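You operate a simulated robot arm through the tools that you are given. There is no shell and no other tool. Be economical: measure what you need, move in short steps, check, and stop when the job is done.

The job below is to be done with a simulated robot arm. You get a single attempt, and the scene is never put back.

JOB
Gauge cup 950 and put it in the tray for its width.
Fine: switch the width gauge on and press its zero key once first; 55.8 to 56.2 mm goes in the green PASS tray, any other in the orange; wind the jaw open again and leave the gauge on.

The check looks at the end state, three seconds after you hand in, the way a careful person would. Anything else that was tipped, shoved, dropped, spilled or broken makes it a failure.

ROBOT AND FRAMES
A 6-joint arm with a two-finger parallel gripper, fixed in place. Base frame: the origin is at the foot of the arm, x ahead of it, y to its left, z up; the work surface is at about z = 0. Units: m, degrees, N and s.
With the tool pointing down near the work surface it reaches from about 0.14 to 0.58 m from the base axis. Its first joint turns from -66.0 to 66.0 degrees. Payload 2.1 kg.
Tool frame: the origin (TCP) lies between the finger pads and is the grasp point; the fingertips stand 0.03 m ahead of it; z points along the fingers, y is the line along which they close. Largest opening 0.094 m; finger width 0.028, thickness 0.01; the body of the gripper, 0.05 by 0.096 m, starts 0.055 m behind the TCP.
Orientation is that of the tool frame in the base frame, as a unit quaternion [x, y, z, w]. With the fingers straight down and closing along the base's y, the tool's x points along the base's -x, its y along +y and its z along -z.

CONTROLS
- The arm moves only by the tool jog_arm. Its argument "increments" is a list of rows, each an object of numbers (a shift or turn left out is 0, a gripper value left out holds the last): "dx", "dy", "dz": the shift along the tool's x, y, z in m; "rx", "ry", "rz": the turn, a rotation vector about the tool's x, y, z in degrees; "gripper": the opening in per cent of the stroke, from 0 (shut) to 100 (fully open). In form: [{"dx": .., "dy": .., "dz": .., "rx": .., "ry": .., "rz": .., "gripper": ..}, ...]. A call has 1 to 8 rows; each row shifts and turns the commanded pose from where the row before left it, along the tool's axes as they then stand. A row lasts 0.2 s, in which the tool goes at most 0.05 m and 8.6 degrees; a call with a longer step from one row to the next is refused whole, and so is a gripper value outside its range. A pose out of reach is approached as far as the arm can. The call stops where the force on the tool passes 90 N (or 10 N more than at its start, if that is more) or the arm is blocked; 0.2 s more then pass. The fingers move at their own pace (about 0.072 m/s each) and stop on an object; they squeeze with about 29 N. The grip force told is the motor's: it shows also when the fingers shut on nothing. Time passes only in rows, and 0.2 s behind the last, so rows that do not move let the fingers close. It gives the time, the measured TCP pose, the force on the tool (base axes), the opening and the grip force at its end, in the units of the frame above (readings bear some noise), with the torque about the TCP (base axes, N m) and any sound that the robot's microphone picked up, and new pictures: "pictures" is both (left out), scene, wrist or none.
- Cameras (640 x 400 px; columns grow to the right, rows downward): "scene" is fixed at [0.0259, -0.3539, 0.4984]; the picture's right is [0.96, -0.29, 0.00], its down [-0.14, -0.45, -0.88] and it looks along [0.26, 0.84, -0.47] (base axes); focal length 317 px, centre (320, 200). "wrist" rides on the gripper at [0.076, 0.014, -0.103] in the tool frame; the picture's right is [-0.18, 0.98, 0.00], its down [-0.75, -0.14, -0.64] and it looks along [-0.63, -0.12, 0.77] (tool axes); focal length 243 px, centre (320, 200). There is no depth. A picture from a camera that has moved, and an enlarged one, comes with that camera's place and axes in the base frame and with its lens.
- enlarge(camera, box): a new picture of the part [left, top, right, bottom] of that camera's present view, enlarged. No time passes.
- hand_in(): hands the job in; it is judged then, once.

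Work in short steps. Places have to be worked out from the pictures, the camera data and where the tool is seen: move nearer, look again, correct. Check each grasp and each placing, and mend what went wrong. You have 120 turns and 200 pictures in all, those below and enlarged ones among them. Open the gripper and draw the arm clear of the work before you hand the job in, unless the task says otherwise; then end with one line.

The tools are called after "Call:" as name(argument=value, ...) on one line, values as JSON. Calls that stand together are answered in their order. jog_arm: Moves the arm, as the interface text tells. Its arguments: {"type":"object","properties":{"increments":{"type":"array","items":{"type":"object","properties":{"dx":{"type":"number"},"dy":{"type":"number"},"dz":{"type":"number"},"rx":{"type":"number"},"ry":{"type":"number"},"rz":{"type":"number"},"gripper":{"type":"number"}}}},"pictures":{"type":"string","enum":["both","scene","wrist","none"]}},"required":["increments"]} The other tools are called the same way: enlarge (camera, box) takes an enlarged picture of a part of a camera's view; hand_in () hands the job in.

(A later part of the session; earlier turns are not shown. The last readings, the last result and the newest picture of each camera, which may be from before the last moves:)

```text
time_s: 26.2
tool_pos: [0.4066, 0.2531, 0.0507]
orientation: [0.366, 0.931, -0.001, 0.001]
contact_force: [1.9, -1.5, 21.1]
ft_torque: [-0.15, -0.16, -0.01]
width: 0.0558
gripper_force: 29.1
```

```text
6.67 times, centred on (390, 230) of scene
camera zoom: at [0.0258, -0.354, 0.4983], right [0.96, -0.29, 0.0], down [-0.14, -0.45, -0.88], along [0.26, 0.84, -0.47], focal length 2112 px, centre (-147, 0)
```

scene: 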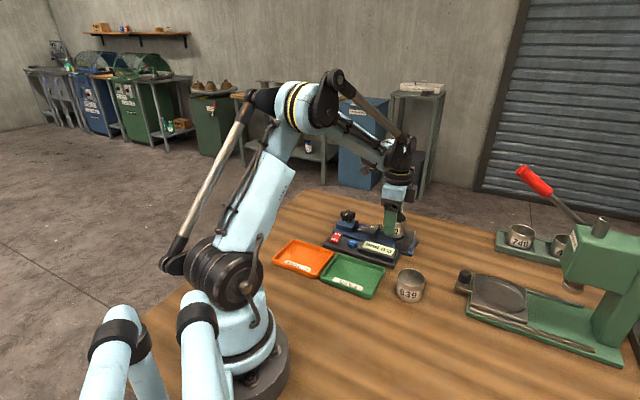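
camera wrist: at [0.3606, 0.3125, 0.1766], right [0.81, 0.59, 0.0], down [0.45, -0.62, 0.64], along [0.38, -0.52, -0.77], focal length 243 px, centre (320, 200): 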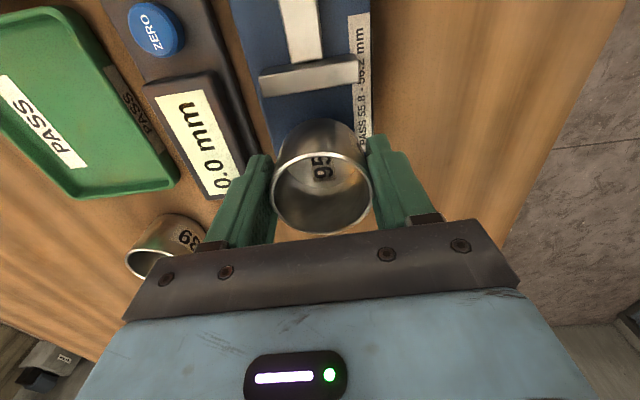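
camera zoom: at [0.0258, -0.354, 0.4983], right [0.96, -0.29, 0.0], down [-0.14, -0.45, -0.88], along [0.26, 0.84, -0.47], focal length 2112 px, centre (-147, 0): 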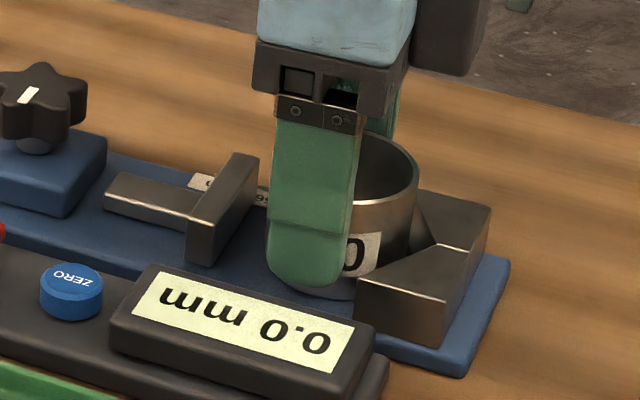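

Contact at z≈0.051 (21 N). I ease up 0.7 mm, open only to about 66 mm, and lift straight up.

Call:
jog_arm(increments=[{"dz": -0.0007}, {"gripper": 70}, {}, {}], pictures="none")

Call:
jog_arm(increments=[{"dz": -0.02}, {"dz": -0.03}, {"dz": -0.04}, {"dz": -0.03}, {}])

Call:
enlarge(camera="scene", box=[330, 195, 435, 265])

Call:
enlarge(camera="wrist", box=[200, 0, 420, 180])

```text
time_s: 27.2
tool_pos: [0.4061, 0.2547, 0.053]
orientation: [0.366, 0.93, 0.0, 0.0]
contact_force: [0.3, 0.1, 0.7]
ft_torque: [0.03, -0.01, -0.01]
width: 0.0657
gripper_force: 0.2
```

```text
time_s: 28.4
tool_pos: [0.4053, 0.2521, 0.1724]
orientation: [0.367, 0.93, 0.0, 0.0]
contact_force: [-0.1, 0.0, -0.2]
ft_torque: [0.0, -0.01, -0.02]
width: 0.0658
gripper_force: 0.1
camera wrist: at [0.3608, 0.3139, 0.2745], right [0.81, 0.59, 0.0], down [0.45, -0.62, 0.64], along [0.38, -0.52, -0.77], focal length 243 px, centre (320, 200)
```

scene: 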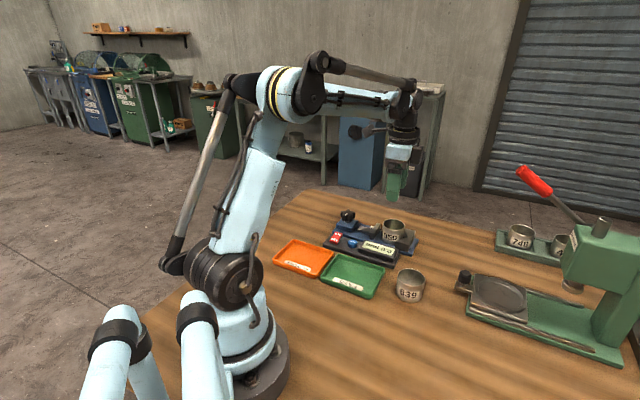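
wrist: 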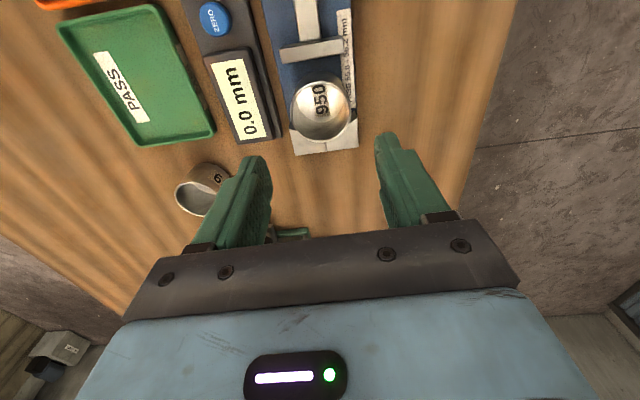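

```text
5.71 times, centred on (382, 230) of scene
camera zoom: at [0.0259, -0.3539, 0.4984], right [0.96, -0.29, 0.0], down [-0.14, -0.45, -0.88], along [0.26, 0.84, -0.47], focal length 1810 px, centre (-37, 29)
```

zoom: 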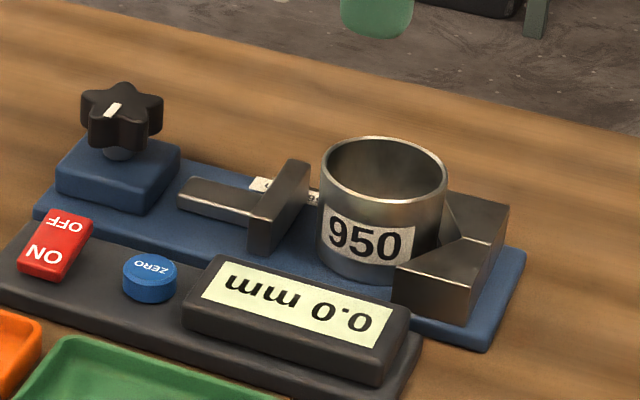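

```text
2.22 times, centred on (310, 90) of wrist
camera zoom: at [0.3608, 0.3139, 0.2745], right [0.81, 0.59, 0.0], down [0.45, -0.62, 0.64], along [0.38, -0.52, -0.77], focal length 539 px, centre (342, 444)
```

zoom: 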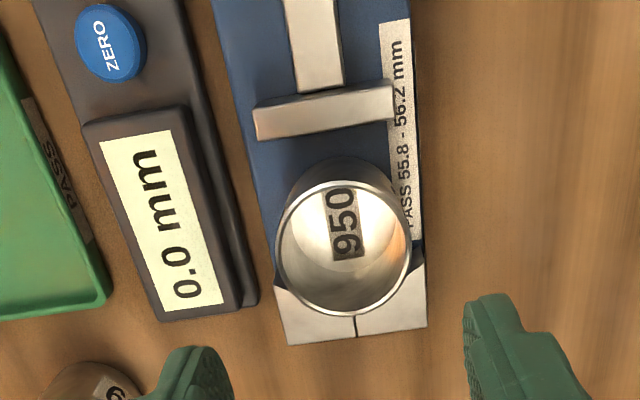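

Cup sits upright in the gauge, label outward. Now I go over the knob at about (0.3165, 0.3345).

Call:
jog_arm(increments=[{"dx": 0.0404}, {"dx": 0.0404}, {"dx": 0.0404}, {"dz": 0.03}, {}])

Call:
enlarge(camera="wrist", box=[200, 20, 420, 200])

```text
time_s: 29.6
tool_pos: [0.3169, 0.335, 0.144]
orientation: [0.366, 0.931, 0.0, -0.001]
contact_force: [-0.7, -0.2, -1.1]
ft_torque: [0.03, 0.0, 0.01]
width: 0.0657
gripper_force: 0.1
camera wrist: at [0.2721, 0.3956, 0.2452], right [0.81, 0.59, 0.0], down [0.45, -0.62, 0.64], along [0.38, -0.52, -0.77], focal length 243 px, centre (320, 200)
```

scene: 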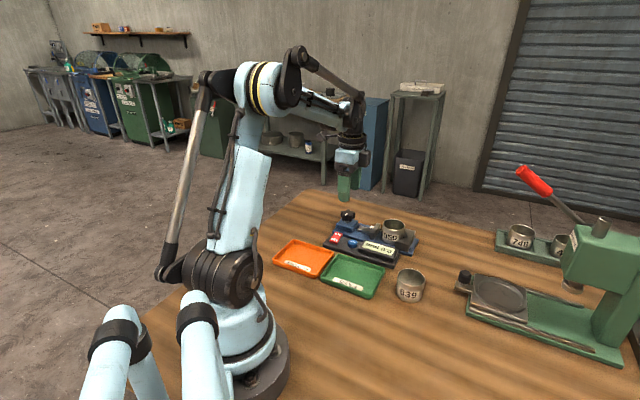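
wrist: 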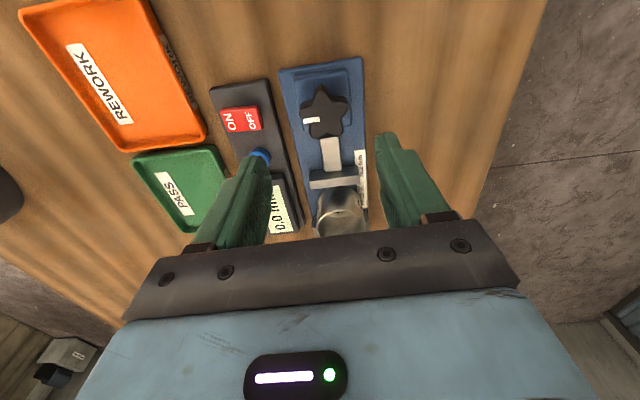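

```text
2.22 times, centred on (310, 110) of wrist
camera zoom: at [0.2721, 0.3956, 0.2452], right [0.81, 0.59, 0.0], down [0.45, -0.62, 0.64], along [0.38, -0.52, -0.77], focal length 539 px, centre (342, 400)
```

zoom: 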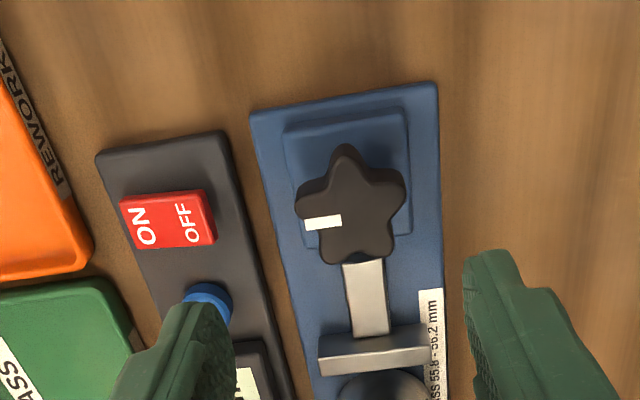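

Knob appears about 6 mm further (+x tool) and 4 mm +y. I shift and lower to look closer.

Call:
jog_arm(increments=[{"dx": 0.005, "dy": 0.003}, {"dz": 0.03}, {}], pictures="wrist")

Call:
enlarge(camera="scene", box=[310, 180, 400, 240])

```text
time_s: 30.4
tool_pos: [0.3134, 0.3409, 0.1111]
orientation: [0.367, 0.93, 0.0, 0.0]
contact_force: [-0.4, 0.5, 0.3]
ft_torque: [-0.02, -0.02, -0.01]
width: 0.066
gripper_force: 0.1
camera wrist: at [0.2696, 0.4015, 0.2142], right [0.81, 0.59, 0.0], down [0.45, -0.62, 0.64], along [0.38, -0.52, -0.77], focal length 243 px, centre (320, 200)
```

wrist: 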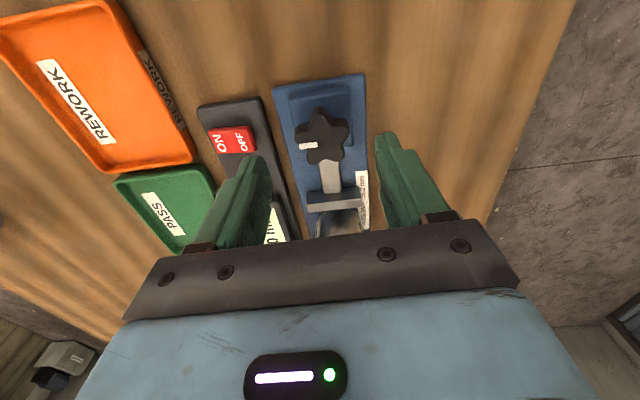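

```text
6.67 times, centred on (355, 210) of scene
camera zoom: at [0.0259, -0.3539, 0.4984], right [0.96, -0.29, 0.0], down [-0.14, -0.45, -0.88], along [0.26, 0.84, -0.47], focal length 2112 px, centre (87, 133)
```

zoom: 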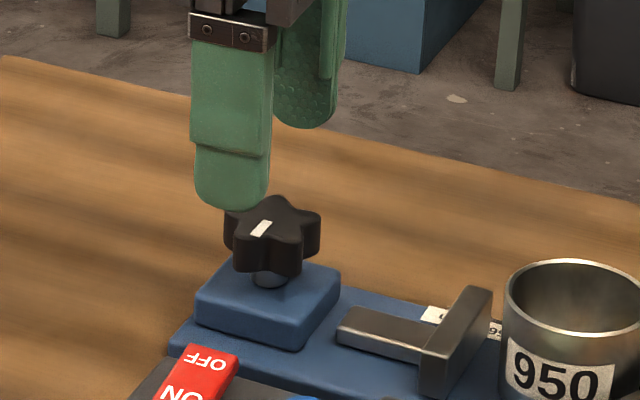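

Centred within 2 mm. I lower to grip height (fingertips ~0.043) and close on the knob.

Call:
jog_arm(increments=[{"dx": 0.002, "dy": 0.002, "dz": 0.02}, {"dz": 0.017}, {}, {"gripper": 0}, {}, {}])

Call:
enlarge(camera="scene", box=[310, 190, 430, 270])

```text
time_s: 31.8
tool_pos: [0.3135, 0.3432, 0.0757]
orientation: [0.366, 0.93, -0.001, 0.0]
contact_force: [-8.1, -9.0, -5.5]
ft_torque: [-0.26, 0.13, -0.15]
width: 0.0401
gripper_force: 45.4
camera wrist: at [0.2693, 0.4044, 0.1769], right [0.81, 0.59, 0.0], down [0.46, -0.62, 0.64], along [0.38, -0.52, -0.77], focal length 243 px, centre (320, 200)
```

scene: 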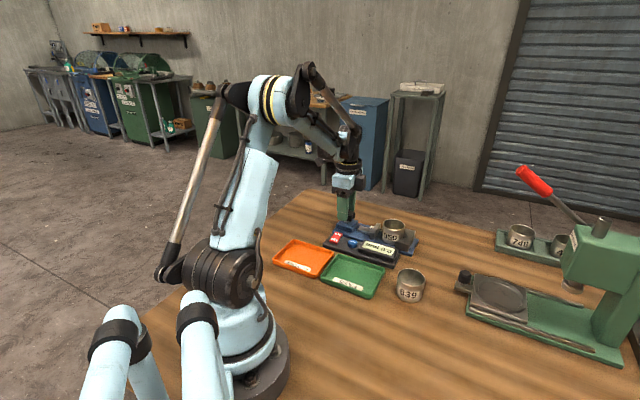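
wrist: 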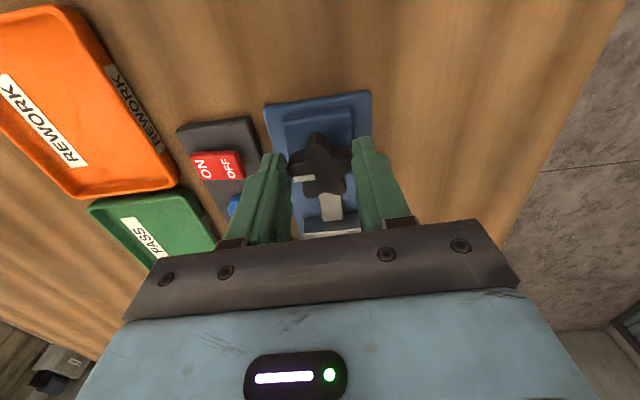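

```text
5.00 times, centred on (370, 230) of scene
camera zoom: at [0.0259, -0.3539, 0.4984], right [0.96, -0.29, 0.0], down [-0.14, -0.45, -0.88], along [0.26, 0.84, -0.47], focal length 1584 px, centre (70, 50)
```

zoom: 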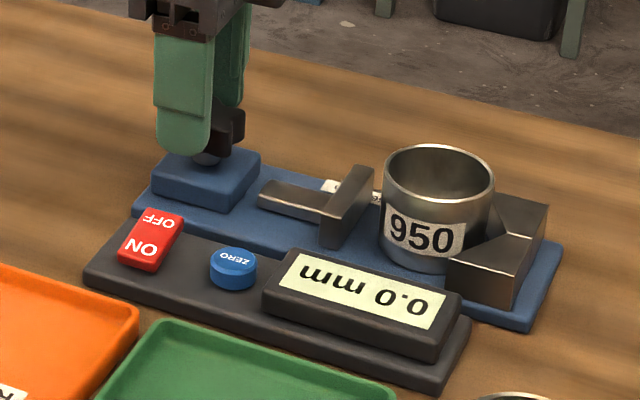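

Gripped at 40 mm with a slight side force. I check the centring in the wrist view before turning.

Call:
enlarge(camera="wrist", box=[240, 110, 400, 230])

```text
3.33 times, centred on (320, 170) of wrist
camera zoom: at [0.2693, 0.4044, 0.1769], right [0.81, 0.59, 0.0], down [0.46, -0.62, 0.64], along [0.38, -0.52, -0.77], focal length 809 px, centre (320, 300)
```

zoom: 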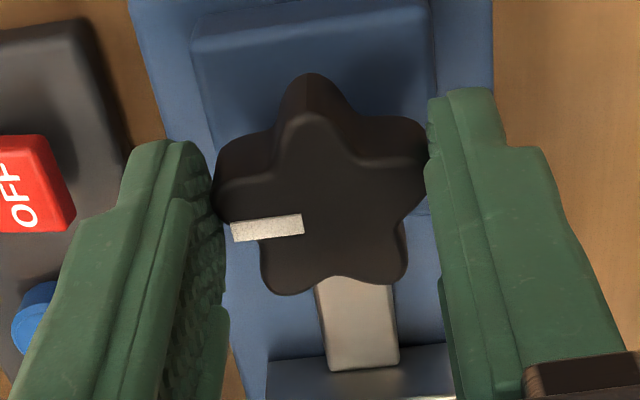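

Nearly centred; I regrip with a 3 mm x and −1 mm y correction, then turn 17° clockwise as a test.

Call:
jog_arm(increments=[{"gripper": 55}, {"dx": 0.003, "dy": -0.001}, {}, {"gripper": 0}, {}, {"rz": 8.5}, {"rz": 8.5}, {}], pictures="wrist")

Call:
enlarge(camera="scene", box=[310, 190, 430, 270])

```text
time_s: 33.6
tool_pos: [0.3136, 0.3471, 0.0745]
orientation: [0.501, 0.866, 0.004, 0.001]
contact_force: [21.4, 19.5, -15.6]
ft_torque: [-0.38, -0.41, 0.2]
width: 0.0398
gripper_force: 44.5
camera wrist: at [0.2882, 0.4179, 0.1772], right [0.94, 0.33, 0.01], down [0.25, -0.73, 0.64], along [0.22, -0.6, -0.77], focal length 243 px, centre (320, 200)
```

wrist: 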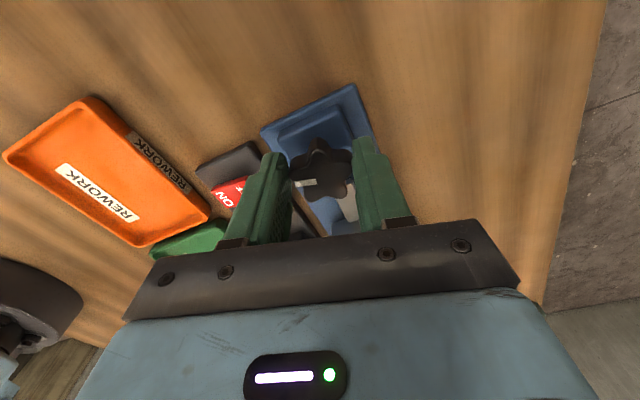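

```text
5.00 times, centred on (370, 230) of scene
camera zoom: at [0.026, -0.3538, 0.4984], right [0.96, -0.29, 0.0], down [-0.14, -0.45, -0.88], along [0.26, 0.84, -0.47], focal length 1584 px, centre (70, 50)
```

zoom: 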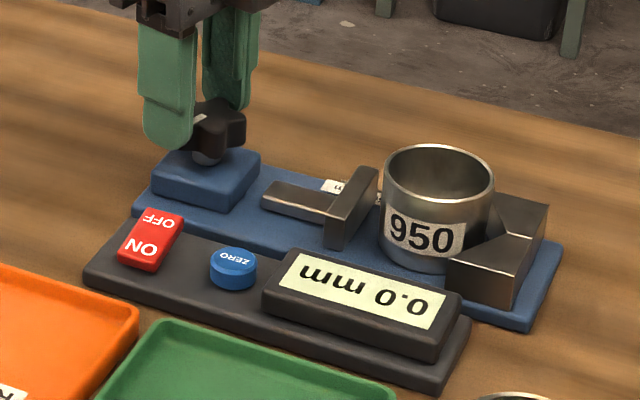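

Clockwise advances the jaw (about 2 mm for 17°). I nudge to relieve the side force and turn another 17°.

Call:
jog_arm(increments=[{"dy": 0.0008}, {"rz": 8.5}, {"rz": 8.5}, {}], pictures="none")

Call:
enlarge(camera="scene", box=[310, 190, 430, 270])

```text
time_s: 34.6
tool_pos: [0.3152, 0.3478, 0.0748]
orientation: [0.623, 0.782, 0.007, 0.001]
contact_force: [32.5, 23.8, -28.6]
ft_torque: [-0.01, -0.28, 0.29]
width: 0.0398
gripper_force: 45.0
```

```text
5.00 times, centred on (370, 230) of scene
camera zoom: at [0.026, -0.3538, 0.4985], right [0.96, -0.29, 0.0], down [-0.14, -0.45, -0.88], along [0.26, 0.84, -0.47], focal length 1584 px, centre (70, 50)
```

zoom: 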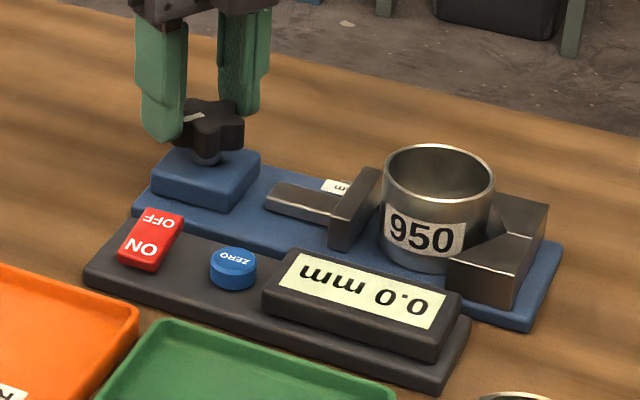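

Working, but side load builds up (40 N), so I release, recentre by ~1.5 mm toward the load direction, regrip and check the force.

Call:
jog_arm(increments=[{"gripper": 55}, {"dy": 0.0015, "dx": 0.001}, {}, {"gripper": 0}, {}, {}], pictures="wrist")

Call:
enlarge(camera="wrist", box=[240, 110, 400, 230])

```text
time_s: 36.0
tool_pos: [0.3163, 0.3469, 0.0752]
orientation: [0.622, 0.783, 0.004, 0.001]
contact_force: [22.6, 9.0, -1.9]
ft_torque: [-0.23, -0.22, 0.19]
width: 0.0398
gripper_force: 45.2
camera wrist: at [0.313, 0.4231, 0.1782], right [1.0, 0.04, 0.01], down [0.03, -0.77, 0.64], along [0.03, -0.64, -0.77], focal length 243 px, centre (320, 200)
```

wrist: 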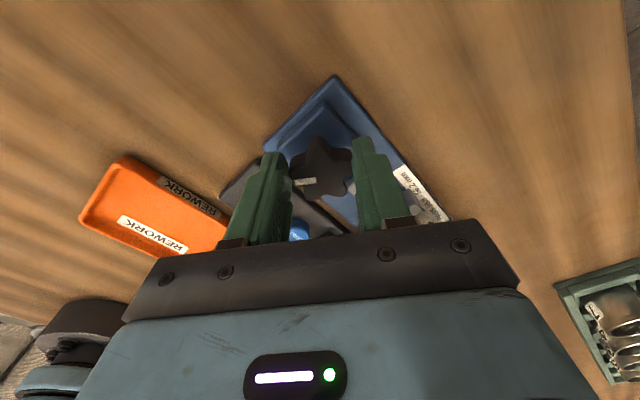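

```text
3.33 times, centred on (320, 170) of wrist
camera zoom: at [0.313, 0.4231, 0.1782], right [1.0, 0.04, 0.01], down [0.03, -0.77, 0.64], along [0.03, -0.64, -0.77], focal length 809 px, centre (320, 300)
```

zoom: 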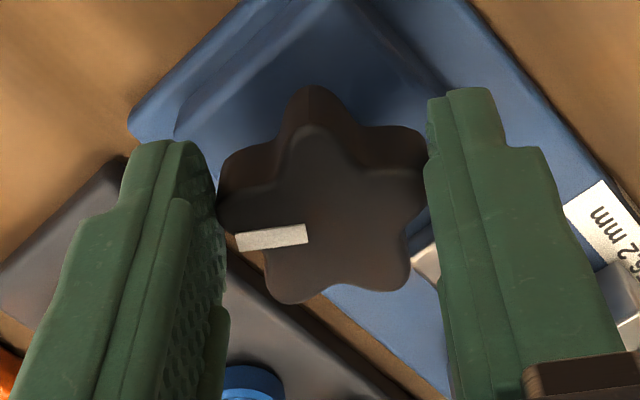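

Less load (22 N along +y tool); I add 1.5 mm and turn another 25°.

Call:
jog_arm(increments=[{"dy": 0.0015}, {"rz": 8.5}, {"rz": 8.5}, {"rz": 8.5}, {}], pictures="none")

Call:
enlarge(camera="scene", box=[310, 190, 430, 270])

```text
time_s: 37.2
tool_pos: [0.319, 0.3484, 0.0766]
orientation: [0.781, 0.624, 0.007, 0.003]
contact_force: [41.9, 7.8, 4.3]
ft_torque: [-0.42, -0.21, 0.29]
width: 0.0398
gripper_force: 45.2
```

```text
5.00 times, centred on (370, 230) of scene
camera zoom: at [0.0259, -0.3539, 0.4984], right [0.96, -0.29, 0.0], down [-0.14, -0.45, -0.88], along [0.26, 0.84, -0.47], focal length 1584 px, centre (70, 50)
```

zoom: 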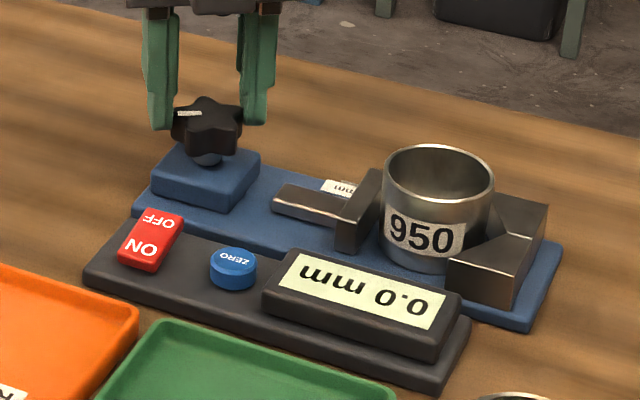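

Progress continues (roughly 8 mm of travel for 60°). I shift 2 mm toward the load and turn another 25°.

Call:
jog_arm(increments=[{"dy": 0.002, "dx": 0.0004}, {"rz": 8.5}, {"rz": 8.5}, {"rz": 8.5}, {}], pictures="none")

Call:
enlarge(camera="scene", box=[310, 190, 430, 270])

```text
time_s: 38.4
tool_pos: [0.3219, 0.3455, 0.0751]
orientation: [0.893, 0.45, -0.004, -0.018]
contact_force: [-38.6, 64.7, -18.4]
ft_torque: [1.22, 0.13, -0.51]
width: 0.0403
gripper_force: 45.1
out of reach, approached as far as the arm can: row 4
```

```text
5.00 times, centred on (370, 230) of scene
camera zoom: at [0.026, -0.3538, 0.4984], right [0.96, -0.29, 0.0], down [-0.14, -0.45, -0.88], along [0.26, 0.84, -0.47], focal length 1584 px, centre (70, 50)
```

zoom: 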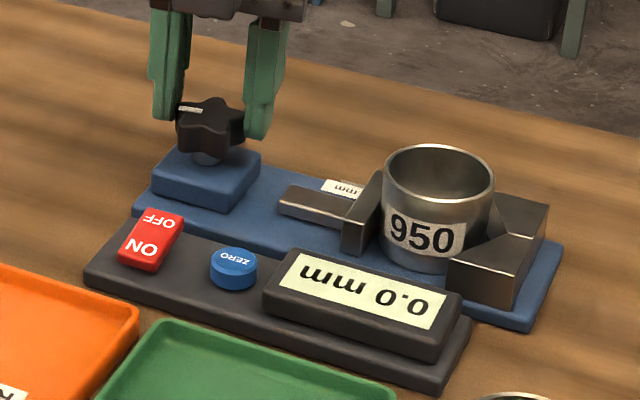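

The wrist limit is reached. I release, raise, and rewind the wrist to regrip.

Call:
jog_arm(increments=[{"rz": -8.5, "gripper": 72}, {}, {"dz": -0.015}, {"dz": -0.015, "rz": -8.5}, {"rz": -8.5}, {"rz": -8.5}, {"rz": -8.5}, {"rz": -8.5}], pictures="none")

Call:
jog_arm(increments=[{"rz": -8.5}, {"rz": -8.5}, {"rz": -8.5}, {"rz": -8.5}, {"rz": -8.5}, {"rz": -8.5}, {}], pictures="wrist")

Call:
enlarge(camera="wrist", box=[240, 70, 400, 190])

Call:
enlarge(camera="scene", box=[310, 190, 430, 270])

```text
time_s: 40.2
tool_pos: [0.3319, 0.3343, 0.1044]
orientation: [0.621, 0.784, 0.0, 0.0]
contact_force: [0.1, 0.4, 0.1]
ft_torque: [0.02, 0.02, -0.02]
width: 0.0676
gripper_force: 0.1
```

```text
time_s: 41.8
tool_pos: [0.3318, 0.3334, 0.104]
orientation: [0.225, 0.974, 0.0, 0.0]
contact_force: [0.2, -0.4, -0.1]
ft_torque: [-0.01, -0.01, 0.03]
width: 0.0678
gripper_force: 0.1
camera wrist: at [0.2708, 0.378, 0.207], right [0.59, 0.8, 0.0], down [0.62, -0.46, 0.64], along [0.52, -0.38, -0.77], focal length 243 px, centre (320, 200)
```

wrist: 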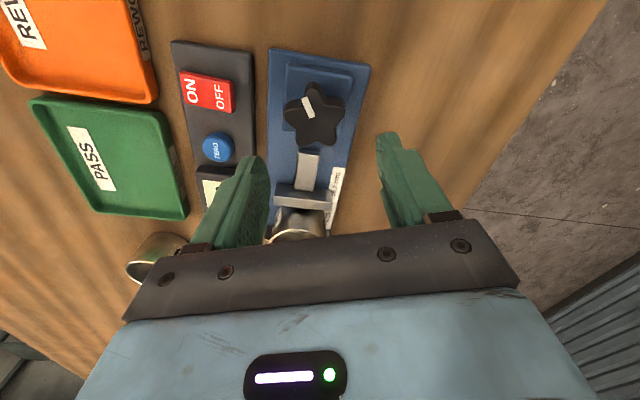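

```text
3.33 times, centred on (320, 130) of wrist
camera zoom: at [0.2708, 0.378, 0.207], right [0.59, 0.8, 0.0], down [0.62, -0.46, 0.64], along [0.52, -0.38, -0.77], focal length 809 px, centre (320, 433)
```

zoom: 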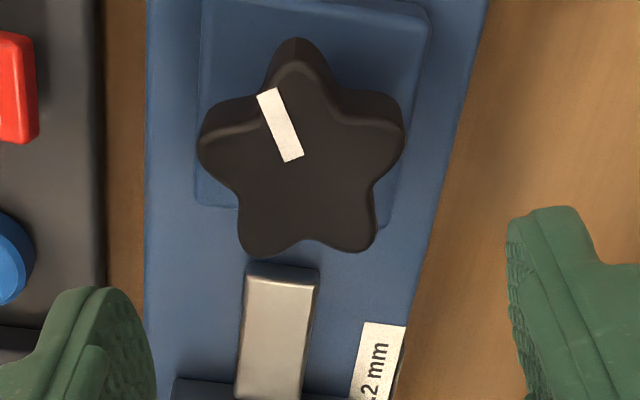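

```text
5.00 times, centred on (370, 230) of scene
camera zoom: at [0.0259, -0.3539, 0.4984], right [0.96, -0.29, 0.0], down [-0.14, -0.45, -0.88], along [0.26, 0.84, -0.47], focal length 1584 px, centre (70, 50)
```

zoom: 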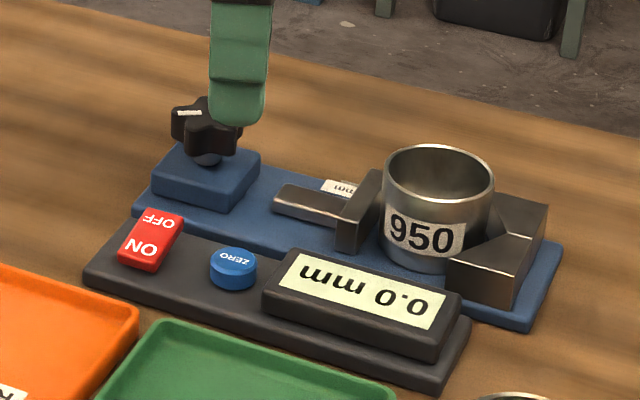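

Knob at about (0.315, 0.343). I recentre above it, lower and grip with lobes symmetric between the pads.

Call:
jog_arm(increments=[{"dx": 0.0184, "dy": 0.0017}, {"dz": 0.015}, {"dz": 0.0145}, {}, {"gripper": 0}, {}, {}], pictures="wrist")

Call:
enlarge(camera="wrist", box=[240, 110, 400, 230])

```text
time_s: 43.4
tool_pos: [0.3171, 0.3412, 0.0766]
orientation: [0.225, 0.974, -0.004, -0.002]
contact_force: [-7.8, -32.6, -9.0]
ft_torque: [-0.1, 0.08, -0.04]
width: 0.0405
gripper_force: 44.4
camera wrist: at [0.2561, 0.3864, 0.1783], right [0.6, 0.8, -0.01], down [0.62, -0.45, 0.64], along [0.51, -0.39, -0.77], focal length 243 px, centre (320, 200)
```

wrist: 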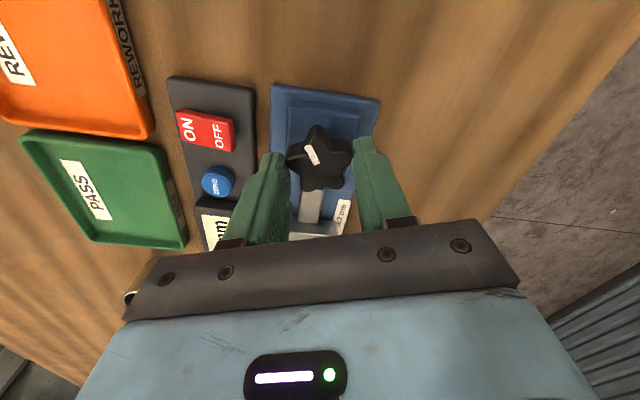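

```text
3.33 times, centred on (320, 170) of wrist
camera zoom: at [0.2561, 0.3864, 0.1783], right [0.6, 0.8, -0.01], down [0.62, -0.45, 0.64], along [0.51, -0.39, -0.77], focal length 809 px, centre (320, 300)
```

zoom: 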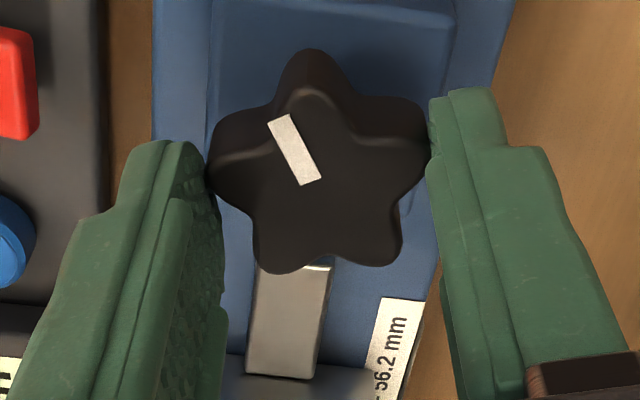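

The knob lies ~8 mm toward the pad edges and the load is −y. I regrip with +6 mm x, −1.5 mm y.

Call:
jog_arm(increments=[{"gripper": 58}, {"dx": 0.006, "dy": -0.0015}, {}, {"gripper": 0}, {}, {}], pictures="none")

Call:
enlarge(camera="wrist", box=[240, 110, 400, 230])

```text
time_s: 44.8
tool_pos: [0.3107, 0.3433, 0.0753]
orientation: [0.225, 0.974, -0.002, 0.0]
contact_force: [-10.1, -18.4, -0.4]
ft_torque: [-0.2, 0.04, -0.22]
width: 0.0405
gripper_force: 44.8
```

```text
3.33 times, centred on (320, 170) of wrist
camera zoom: at [0.2499, 0.3887, 0.1781], right [0.6, 0.8, -0.01], down [0.62, -0.45, 0.64], along [0.51, -0.39, -0.77], focal length 809 px, centre (320, 300)
```

zoom: 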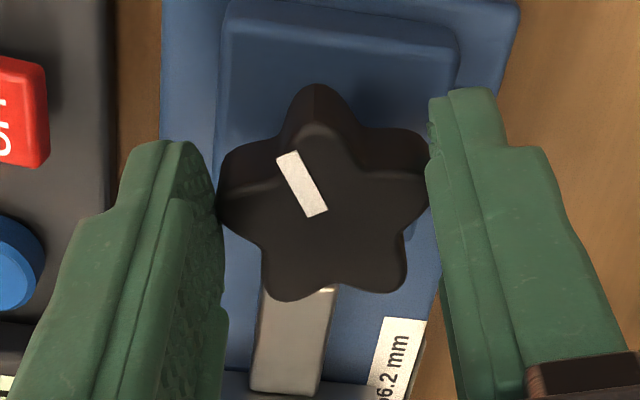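

Better grip. I nudge −1 mm y and turn 25° clockwise.

Call:
jog_arm(increments=[{"dy": -0.001}, {"rz": 8.5}, {"rz": 8.5}, {"rz": 8.5}, {}], pictures="none")

Call:
enlarge(camera="scene", box=[310, 190, 430, 270])

```text
time_s: 46.0
tool_pos: [0.313, 0.3458, 0.0763]
orientation: [0.435, 0.9, 0.006, 0.002]
contact_force: [28.4, 28.4, 4.4]
ft_torque: [-0.56, -0.98, 0.35]
width: 0.0397
gripper_force: 44.6
```

```text
5.00 times, centred on (370, 230) of scene
camera zoom: at [0.0259, -0.3539, 0.4984], right [0.96, -0.29, 0.0], down [-0.14, -0.45, -0.88], along [0.26, 0.84, -0.47], focal length 1584 px, centre (70, 50)
```

zoom: 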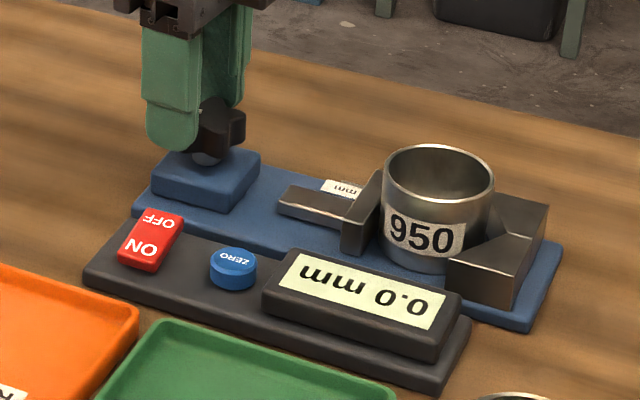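

The load pattern shows the true knob centre is ~5 mm toward (+x, −y) base. I release, shift accordingly, regrip and continue turning.

Call:
jog_arm(increments=[{"gripper": 58}, {"dx": -0.0044, "dy": 0.0022}, {}, {"gripper": 0}, {}, {}], pictures="none")

Call:
jog_arm(increments=[{"rz": 8.5}, {"rz": 8.5}, {}], pictures="none")

Call:
enlarge(camera="scene", box=[310, 190, 430, 270])

```text
time_s: 47.4
tool_pos: [0.3152, 0.3433, 0.0747]
orientation: [0.434, 0.901, 0.002, 0.001]
contact_force: [16.3, 15.5, -8.2]
ft_torque: [-0.22, 0.06, 0.07]
width: 0.0397
gripper_force: 45.0
```

```text
time_s: 48.2
tool_pos: [0.3145, 0.3437, 0.0756]
orientation: [0.564, 0.826, 0.005, 0.001]
contact_force: [25.3, 26.8, 7.9]
ft_torque: [-0.62, -0.6, 0.06]
width: 0.0397
gripper_force: 44.8
```

```text
5.00 times, centred on (370, 230) of scene
camera zoom: at [0.0259, -0.3539, 0.4984], right [0.96, -0.29, 0.0], down [-0.14, -0.45, -0.88], along [0.26, 0.84, -0.47], focal length 1584 px, centre (70, 50)
```

zoom: 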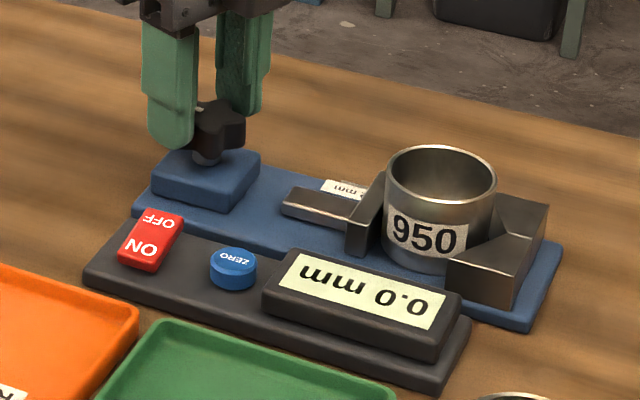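

The jaw now touches and pushes the cup toward the V. I relieve load (+1.5 mm y) and turn a further 17°.

Call:
jog_arm(increments=[{"dy": 0.0015}, {"rz": 8.5}, {"rz": 8.5}, {}], pictures="none")

Call:
enlarge(camera="scene", box=[310, 190, 430, 270])

```text
time_s: 49.2
tool_pos: [0.3181, 0.3431, 0.0753]
orientation: [0.679, 0.734, 0.004, 0.001]
contact_force: [16.8, 20.4, 21.6]
ft_torque: [-0.24, -0.46, 0.06]
width: 0.0398
gripper_force: 45.3
```

```text
5.00 times, centred on (370, 230) of scene
camera zoom: at [0.0258, -0.354, 0.4983], right [0.96, -0.29, 0.0], down [-0.14, -0.45, -0.88], along [0.26, 0.84, -0.47], focal length 1584 px, centre (70, 50)
```

zoom: 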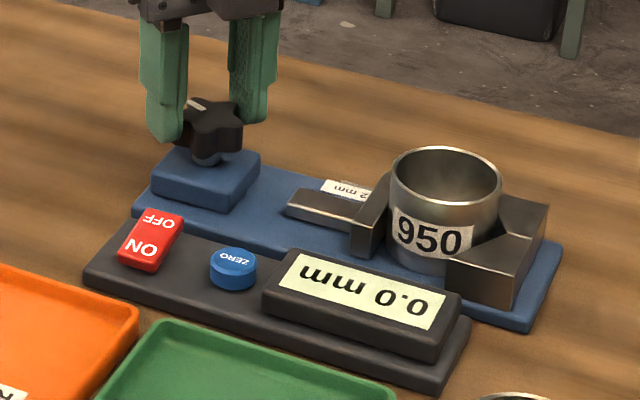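

Cup is sliding nicely. Another 17°.

Call:
jog_arm(increments=[{"dy": 0.0008}, {"rz": 8.5}, {"rz": 8.5}, {}], pictures="none")

Call:
enlarge(camera="scene", box=[310, 190, 430, 270])

```text
time_s: 50.2
tool_pos: [0.3178, 0.3436, 0.0757]
orientation: [0.78, 0.625, 0.004, -0.001]
contact_force: [19.1, 20.9, 11.7]
ft_torque: [-0.46, -0.09, 0.14]
width: 0.0399
gripper_force: 45.0
```

```text
5.00 times, centred on (370, 230) of scene
camera zoom: at [0.0259, -0.3539, 0.4983], right [0.96, -0.29, 0.0], down [-0.14, -0.45, -0.88], along [0.26, 0.84, -0.47], focal length 1584 px, centre (70, 50)
```

zoom: 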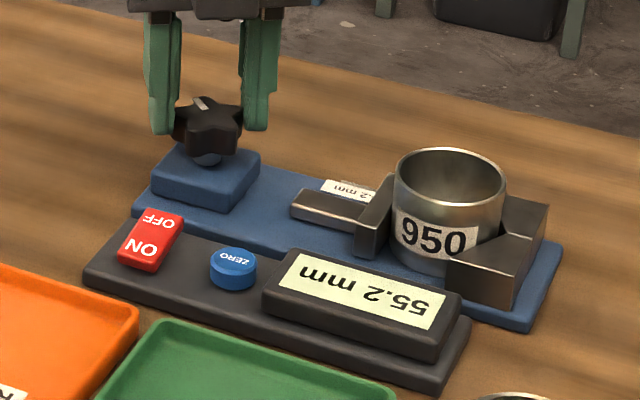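

The display now shows a value; I enlarge it and the cup seating.

Call:
enlarge(camera="scene", box=[360, 215, 425, 258])

Call:
jog_arm(increments=[{"rz": 4}, {}, {}], pictures="none")

Call:
enlarge(camera="scene", box=[360, 215, 425, 258])

```text
9.30 times, centred on (392, 236) of scene
camera zoom: at [0.0259, -0.3539, 0.4983], right [0.96, -0.29, 0.0], down [-0.14, -0.45, -0.88], along [0.26, 0.84, -0.47], focal length 2947 px, centre (-354, -140)
```

zoom: 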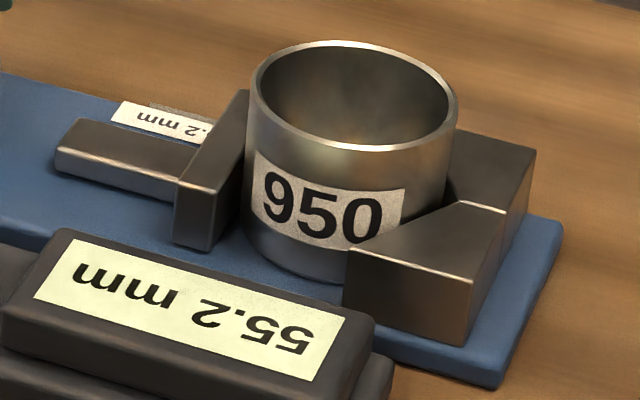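

```text
time_s: 51.0
tool_pos: [0.3189, 0.3429, 0.0745]
orientation: [0.802, 0.598, 0.004, -0.001]
contact_force: [24.5, 16.1, -0.4]
ft_torque: [-0.1, -0.18, 0.18]
width: 0.0398
gripper_force: 44.8
```

```text
9.30 times, centred on (392, 236) of scene
camera zoom: at [0.0259, -0.3539, 0.4984], right [0.96, -0.29, 0.0], down [-0.14, -0.45, -0.88], along [0.26, 0.84, -0.47], focal length 2947 px, centre (-354, -140)
```

zoom: 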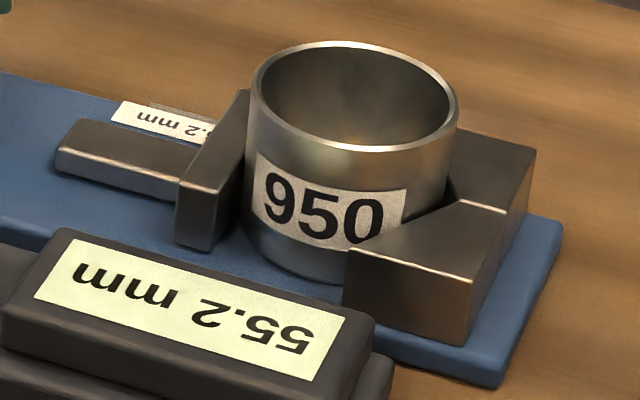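

It reads 55.2 mm; the jaw and cup crept slightly, so I turn a few more degrees to confirm it's seated.

Call:
jog_arm(increments=[{"rz": 5}, {}, {}], pictures="none")

Call:
enlarge(camera="scene", box=[360, 215, 425, 258])

```text
time_s: 51.8
tool_pos: [0.3178, 0.3427, 0.0757]
orientation: [0.827, 0.562, 0.004, -0.001]
contact_force: [23.5, 9.2, 0.5]
ft_torque: [0.64, -0.99, 0.36]
width: 0.0396
gripper_force: 45.0
```

```text
9.30 times, centred on (392, 236) of scene
camera zoom: at [0.0259, -0.3539, 0.4984], right [0.96, -0.29, 0.0], down [-0.14, -0.45, -0.88], along [0.26, 0.84, -0.47], focal length 2947 px, centre (-354, -140)
```

zoom: 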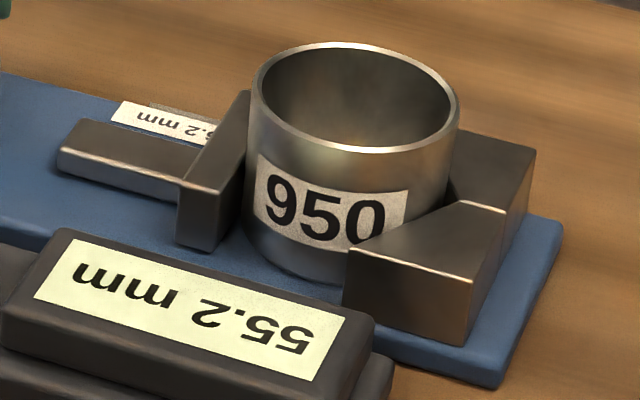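

The reading stays 55.2 though the jaw and cup still creep ~0.5 mm per step, so the cup may not be fully home. I turn a bit more.

Call:
jog_arm(increments=[{"rz": 4}, {}, {}], pictures="none")

Call:
enlarge(camera="scene", box=[360, 215, 425, 258])

Call:
enlarge(camera="scene", box=[320, 190, 385, 233])

```text
time_s: 52.6
tool_pos: [0.3189, 0.3422, 0.0753]
orientation: [0.846, 0.534, 0.005, 0.0]
contact_force: [28.0, 5.7, -21.6]
ft_torque: [0.58, -0.66, 0.68]
width: 0.04
gripper_force: 45.3
```

```text
9.30 times, centred on (392, 236) of scene
camera zoom: at [0.026, -0.3538, 0.4984], right [0.96, -0.29, 0.0], down [-0.14, -0.45, -0.88], along [0.26, 0.84, -0.47], focal length 2947 px, centre (-354, -140)
```

zoom: 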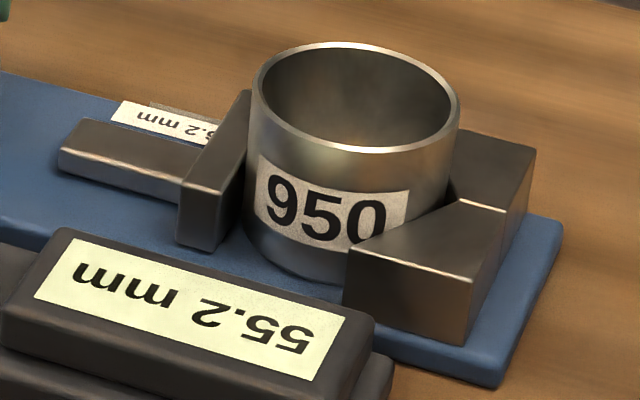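

```text
9.30 times, centred on (352, 212) of scene
camera zoom: at [0.026, -0.3538, 0.4984], right [0.96, -0.29, 0.0], down [-0.14, -0.45, -0.88], along [0.26, 0.84, -0.47], focal length 2947 px, centre (18, 93)
```

zoom: 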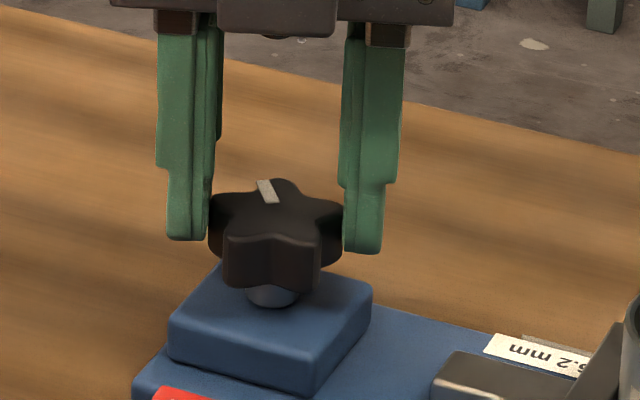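

The jaw has stopped (torque rising), and the reading is steady at 55.2 mm, out of tolerance → REWORK tray. Now I wind the jaw open counter-clockwise, step by step.

Call:
jog_arm(increments=[{"dy": 0.001}, {"rz": -8.5}, {"rz": -8.5}, {"rz": -8.5}, {}], pictures="none")

Call:
enlarge(camera="scene", box=[310, 190, 430, 270])

```text
time_s: 53.8
tool_pos: [0.3171, 0.3425, 0.0748]
orientation: [0.706, 0.708, 0.001, -0.001]
contact_force: [10.3, 5.1, 0.1]
ft_torque: [1.17, -0.04, 0.08]
width: 0.0395
gripper_force: 44.9
```

```text
5.00 times, centred on (370, 230) of scene
camera zoom: at [0.0259, -0.3539, 0.4984], right [0.96, -0.29, 0.0], down [-0.14, -0.45, -0.88], along [0.26, 0.84, -0.47], focal length 1584 px, centre (70, 50)
```

zoom: 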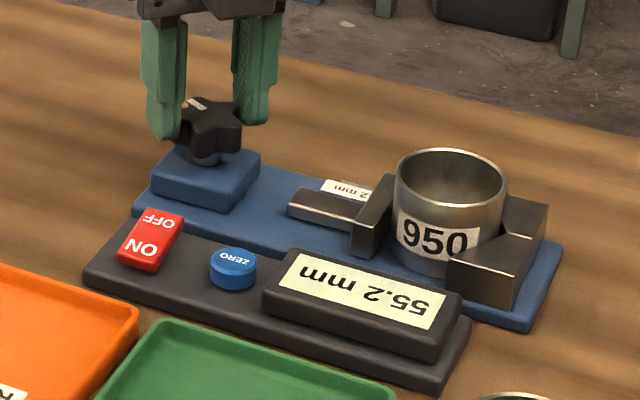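

Unwinding works (display holds 55.2). I continue counter-clockwise.

Call:
jog_arm(increments=[{"rz": -8.5}, {"rz": -8.5}, {"rz": -8.5}, {"rz": -8.5}, {}], pictures="none")

Call:
jog_arm(increments=[{"rz": -8.5}, {"rz": -8.5}, {"rz": -8.5}, {}], pictures="none")

Call:
enlarge(camera="scene", box=[310, 190, 430, 270])

```text
time_s: 55.0
tool_pos: [0.3154, 0.3417, 0.0738]
orientation: [0.468, 0.884, -0.002, -0.002]
contact_force: [-14.1, 15.2, 9.2]
ft_torque: [-0.11, -0.44, 0.03]
width: 0.0398
gripper_force: 44.8
```

```text
time_s: 56.0
tool_pos: [0.3153, 0.3416, 0.075]
orientation: [0.261, 0.965, -0.002, -0.003]
contact_force: [-34.4, -3.2, 2.0]
ft_torque: [-0.08, -0.1, -0.04]
width: 0.0399
gripper_force: 45.4
```

```text
5.00 times, centred on (370, 230) of scene
camera zoom: at [0.0259, -0.3539, 0.4984], right [0.96, -0.29, 0.0], down [-0.14, -0.45, -0.88], along [0.26, 0.84, -0.47], focal length 1584 px, centre (70, 50)
```

zoom: 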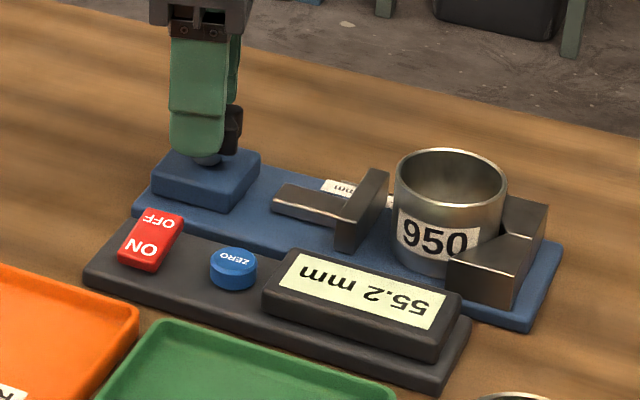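

Jaw opening; ~65° more to the original position. I relieve the load (+2 mm tool x) and continue.

Call:
jog_arm(increments=[{"dx": 0.002, "dy": -0.0008}, {"rz": -8.5}, {"rz": -8.5}, {"rz": -8.5}, {}], pictures="none")

Call:
jog_arm(increments=[{"rz": -8.5}, {"rz": -8.5}, {"rz": -8.5}, {}], pictures="none")

Call:
enlarge(camera="scene", box=[310, 190, 430, 270])

```text
time_s: 57.2
tool_pos: [0.3143, 0.3406, 0.0743]
orientation: [0.043, 0.999, -0.004, -0.001]
contact_force: [-13.1, -20.0, -6.1]
ft_torque: [0.24, 0.94, -0.06]
width: 0.0397
gripper_force: 44.9
```

```text
time_s: 58.2
tool_pos: [0.315, 0.3398, 0.0758]
orientation: [-0.178, 0.984, -0.005, -0.004]
contact_force: [-7.2, -38.4, -5.4]
ft_torque: [-0.11, 0.18, -0.07]
width: 0.0397
gripper_force: 44.8
```

```text
5.00 times, centred on (370, 230) of scene
camera zoom: at [0.0259, -0.3539, 0.4984], right [0.96, -0.29, 0.0], down [-0.14, -0.45, -0.88], along [0.26, 0.84, -0.47], focal length 1584 px, centre (70, 50)
```

zoom: 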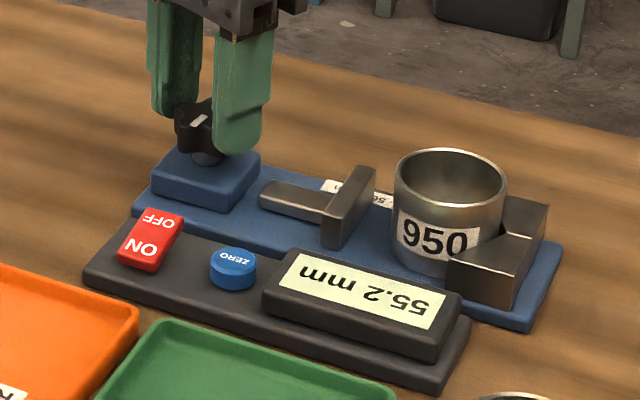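

Almost back to the initial opening. One more small turn, then release and lift.

Call:
jog_arm(increments=[{"dy": -0.0015}, {"rz": -6}, {}, {"gripper": 65}, {}, {"dz": -0.03}, {"dz": -0.04}, {"dz": -0.03}], pictures="wrist")

Call:
enlarge(camera="scene", box=[310, 190, 430, 270])

```text
time_s: 60.0
tool_pos: [0.3137, 0.3415, 0.1757]
orientation: [-0.23, 0.973, 0.0, 0.0]
contact_force: [0.1, 0.6, 0.6]
ft_torque: [-0.04, 0.0, -0.02]
width: 0.0612
gripper_force: 0.0
camera wrist: at [0.241, 0.3181, 0.2782], right [-0.27, 0.96, 0.0], down [0.74, 0.21, 0.64], along [0.62, 0.18, -0.77], focal length 243 px, centre (320, 200)
```

wrist: 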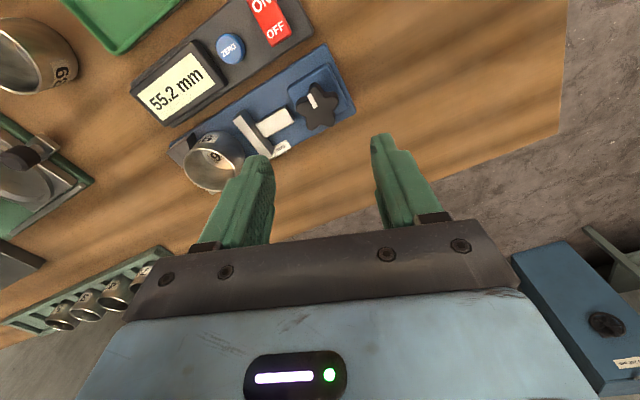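

```text
5.00 times, centred on (370, 230) of scene
camera zoom: at [0.0259, -0.3539, 0.4984], right [0.96, -0.29, 0.0], down [-0.14, -0.45, -0.88], along [0.26, 0.84, -0.47], focal length 1584 px, centre (70, 50)
```

zoom: 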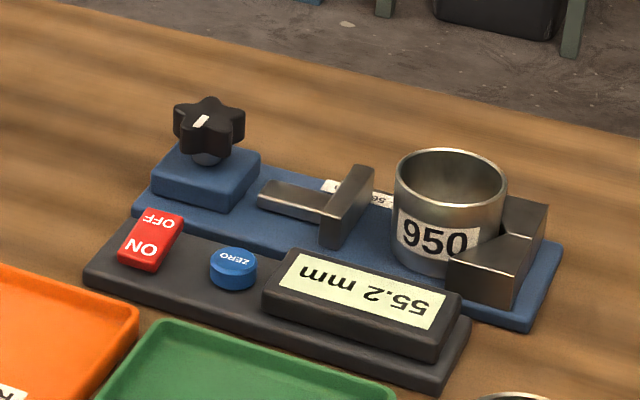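

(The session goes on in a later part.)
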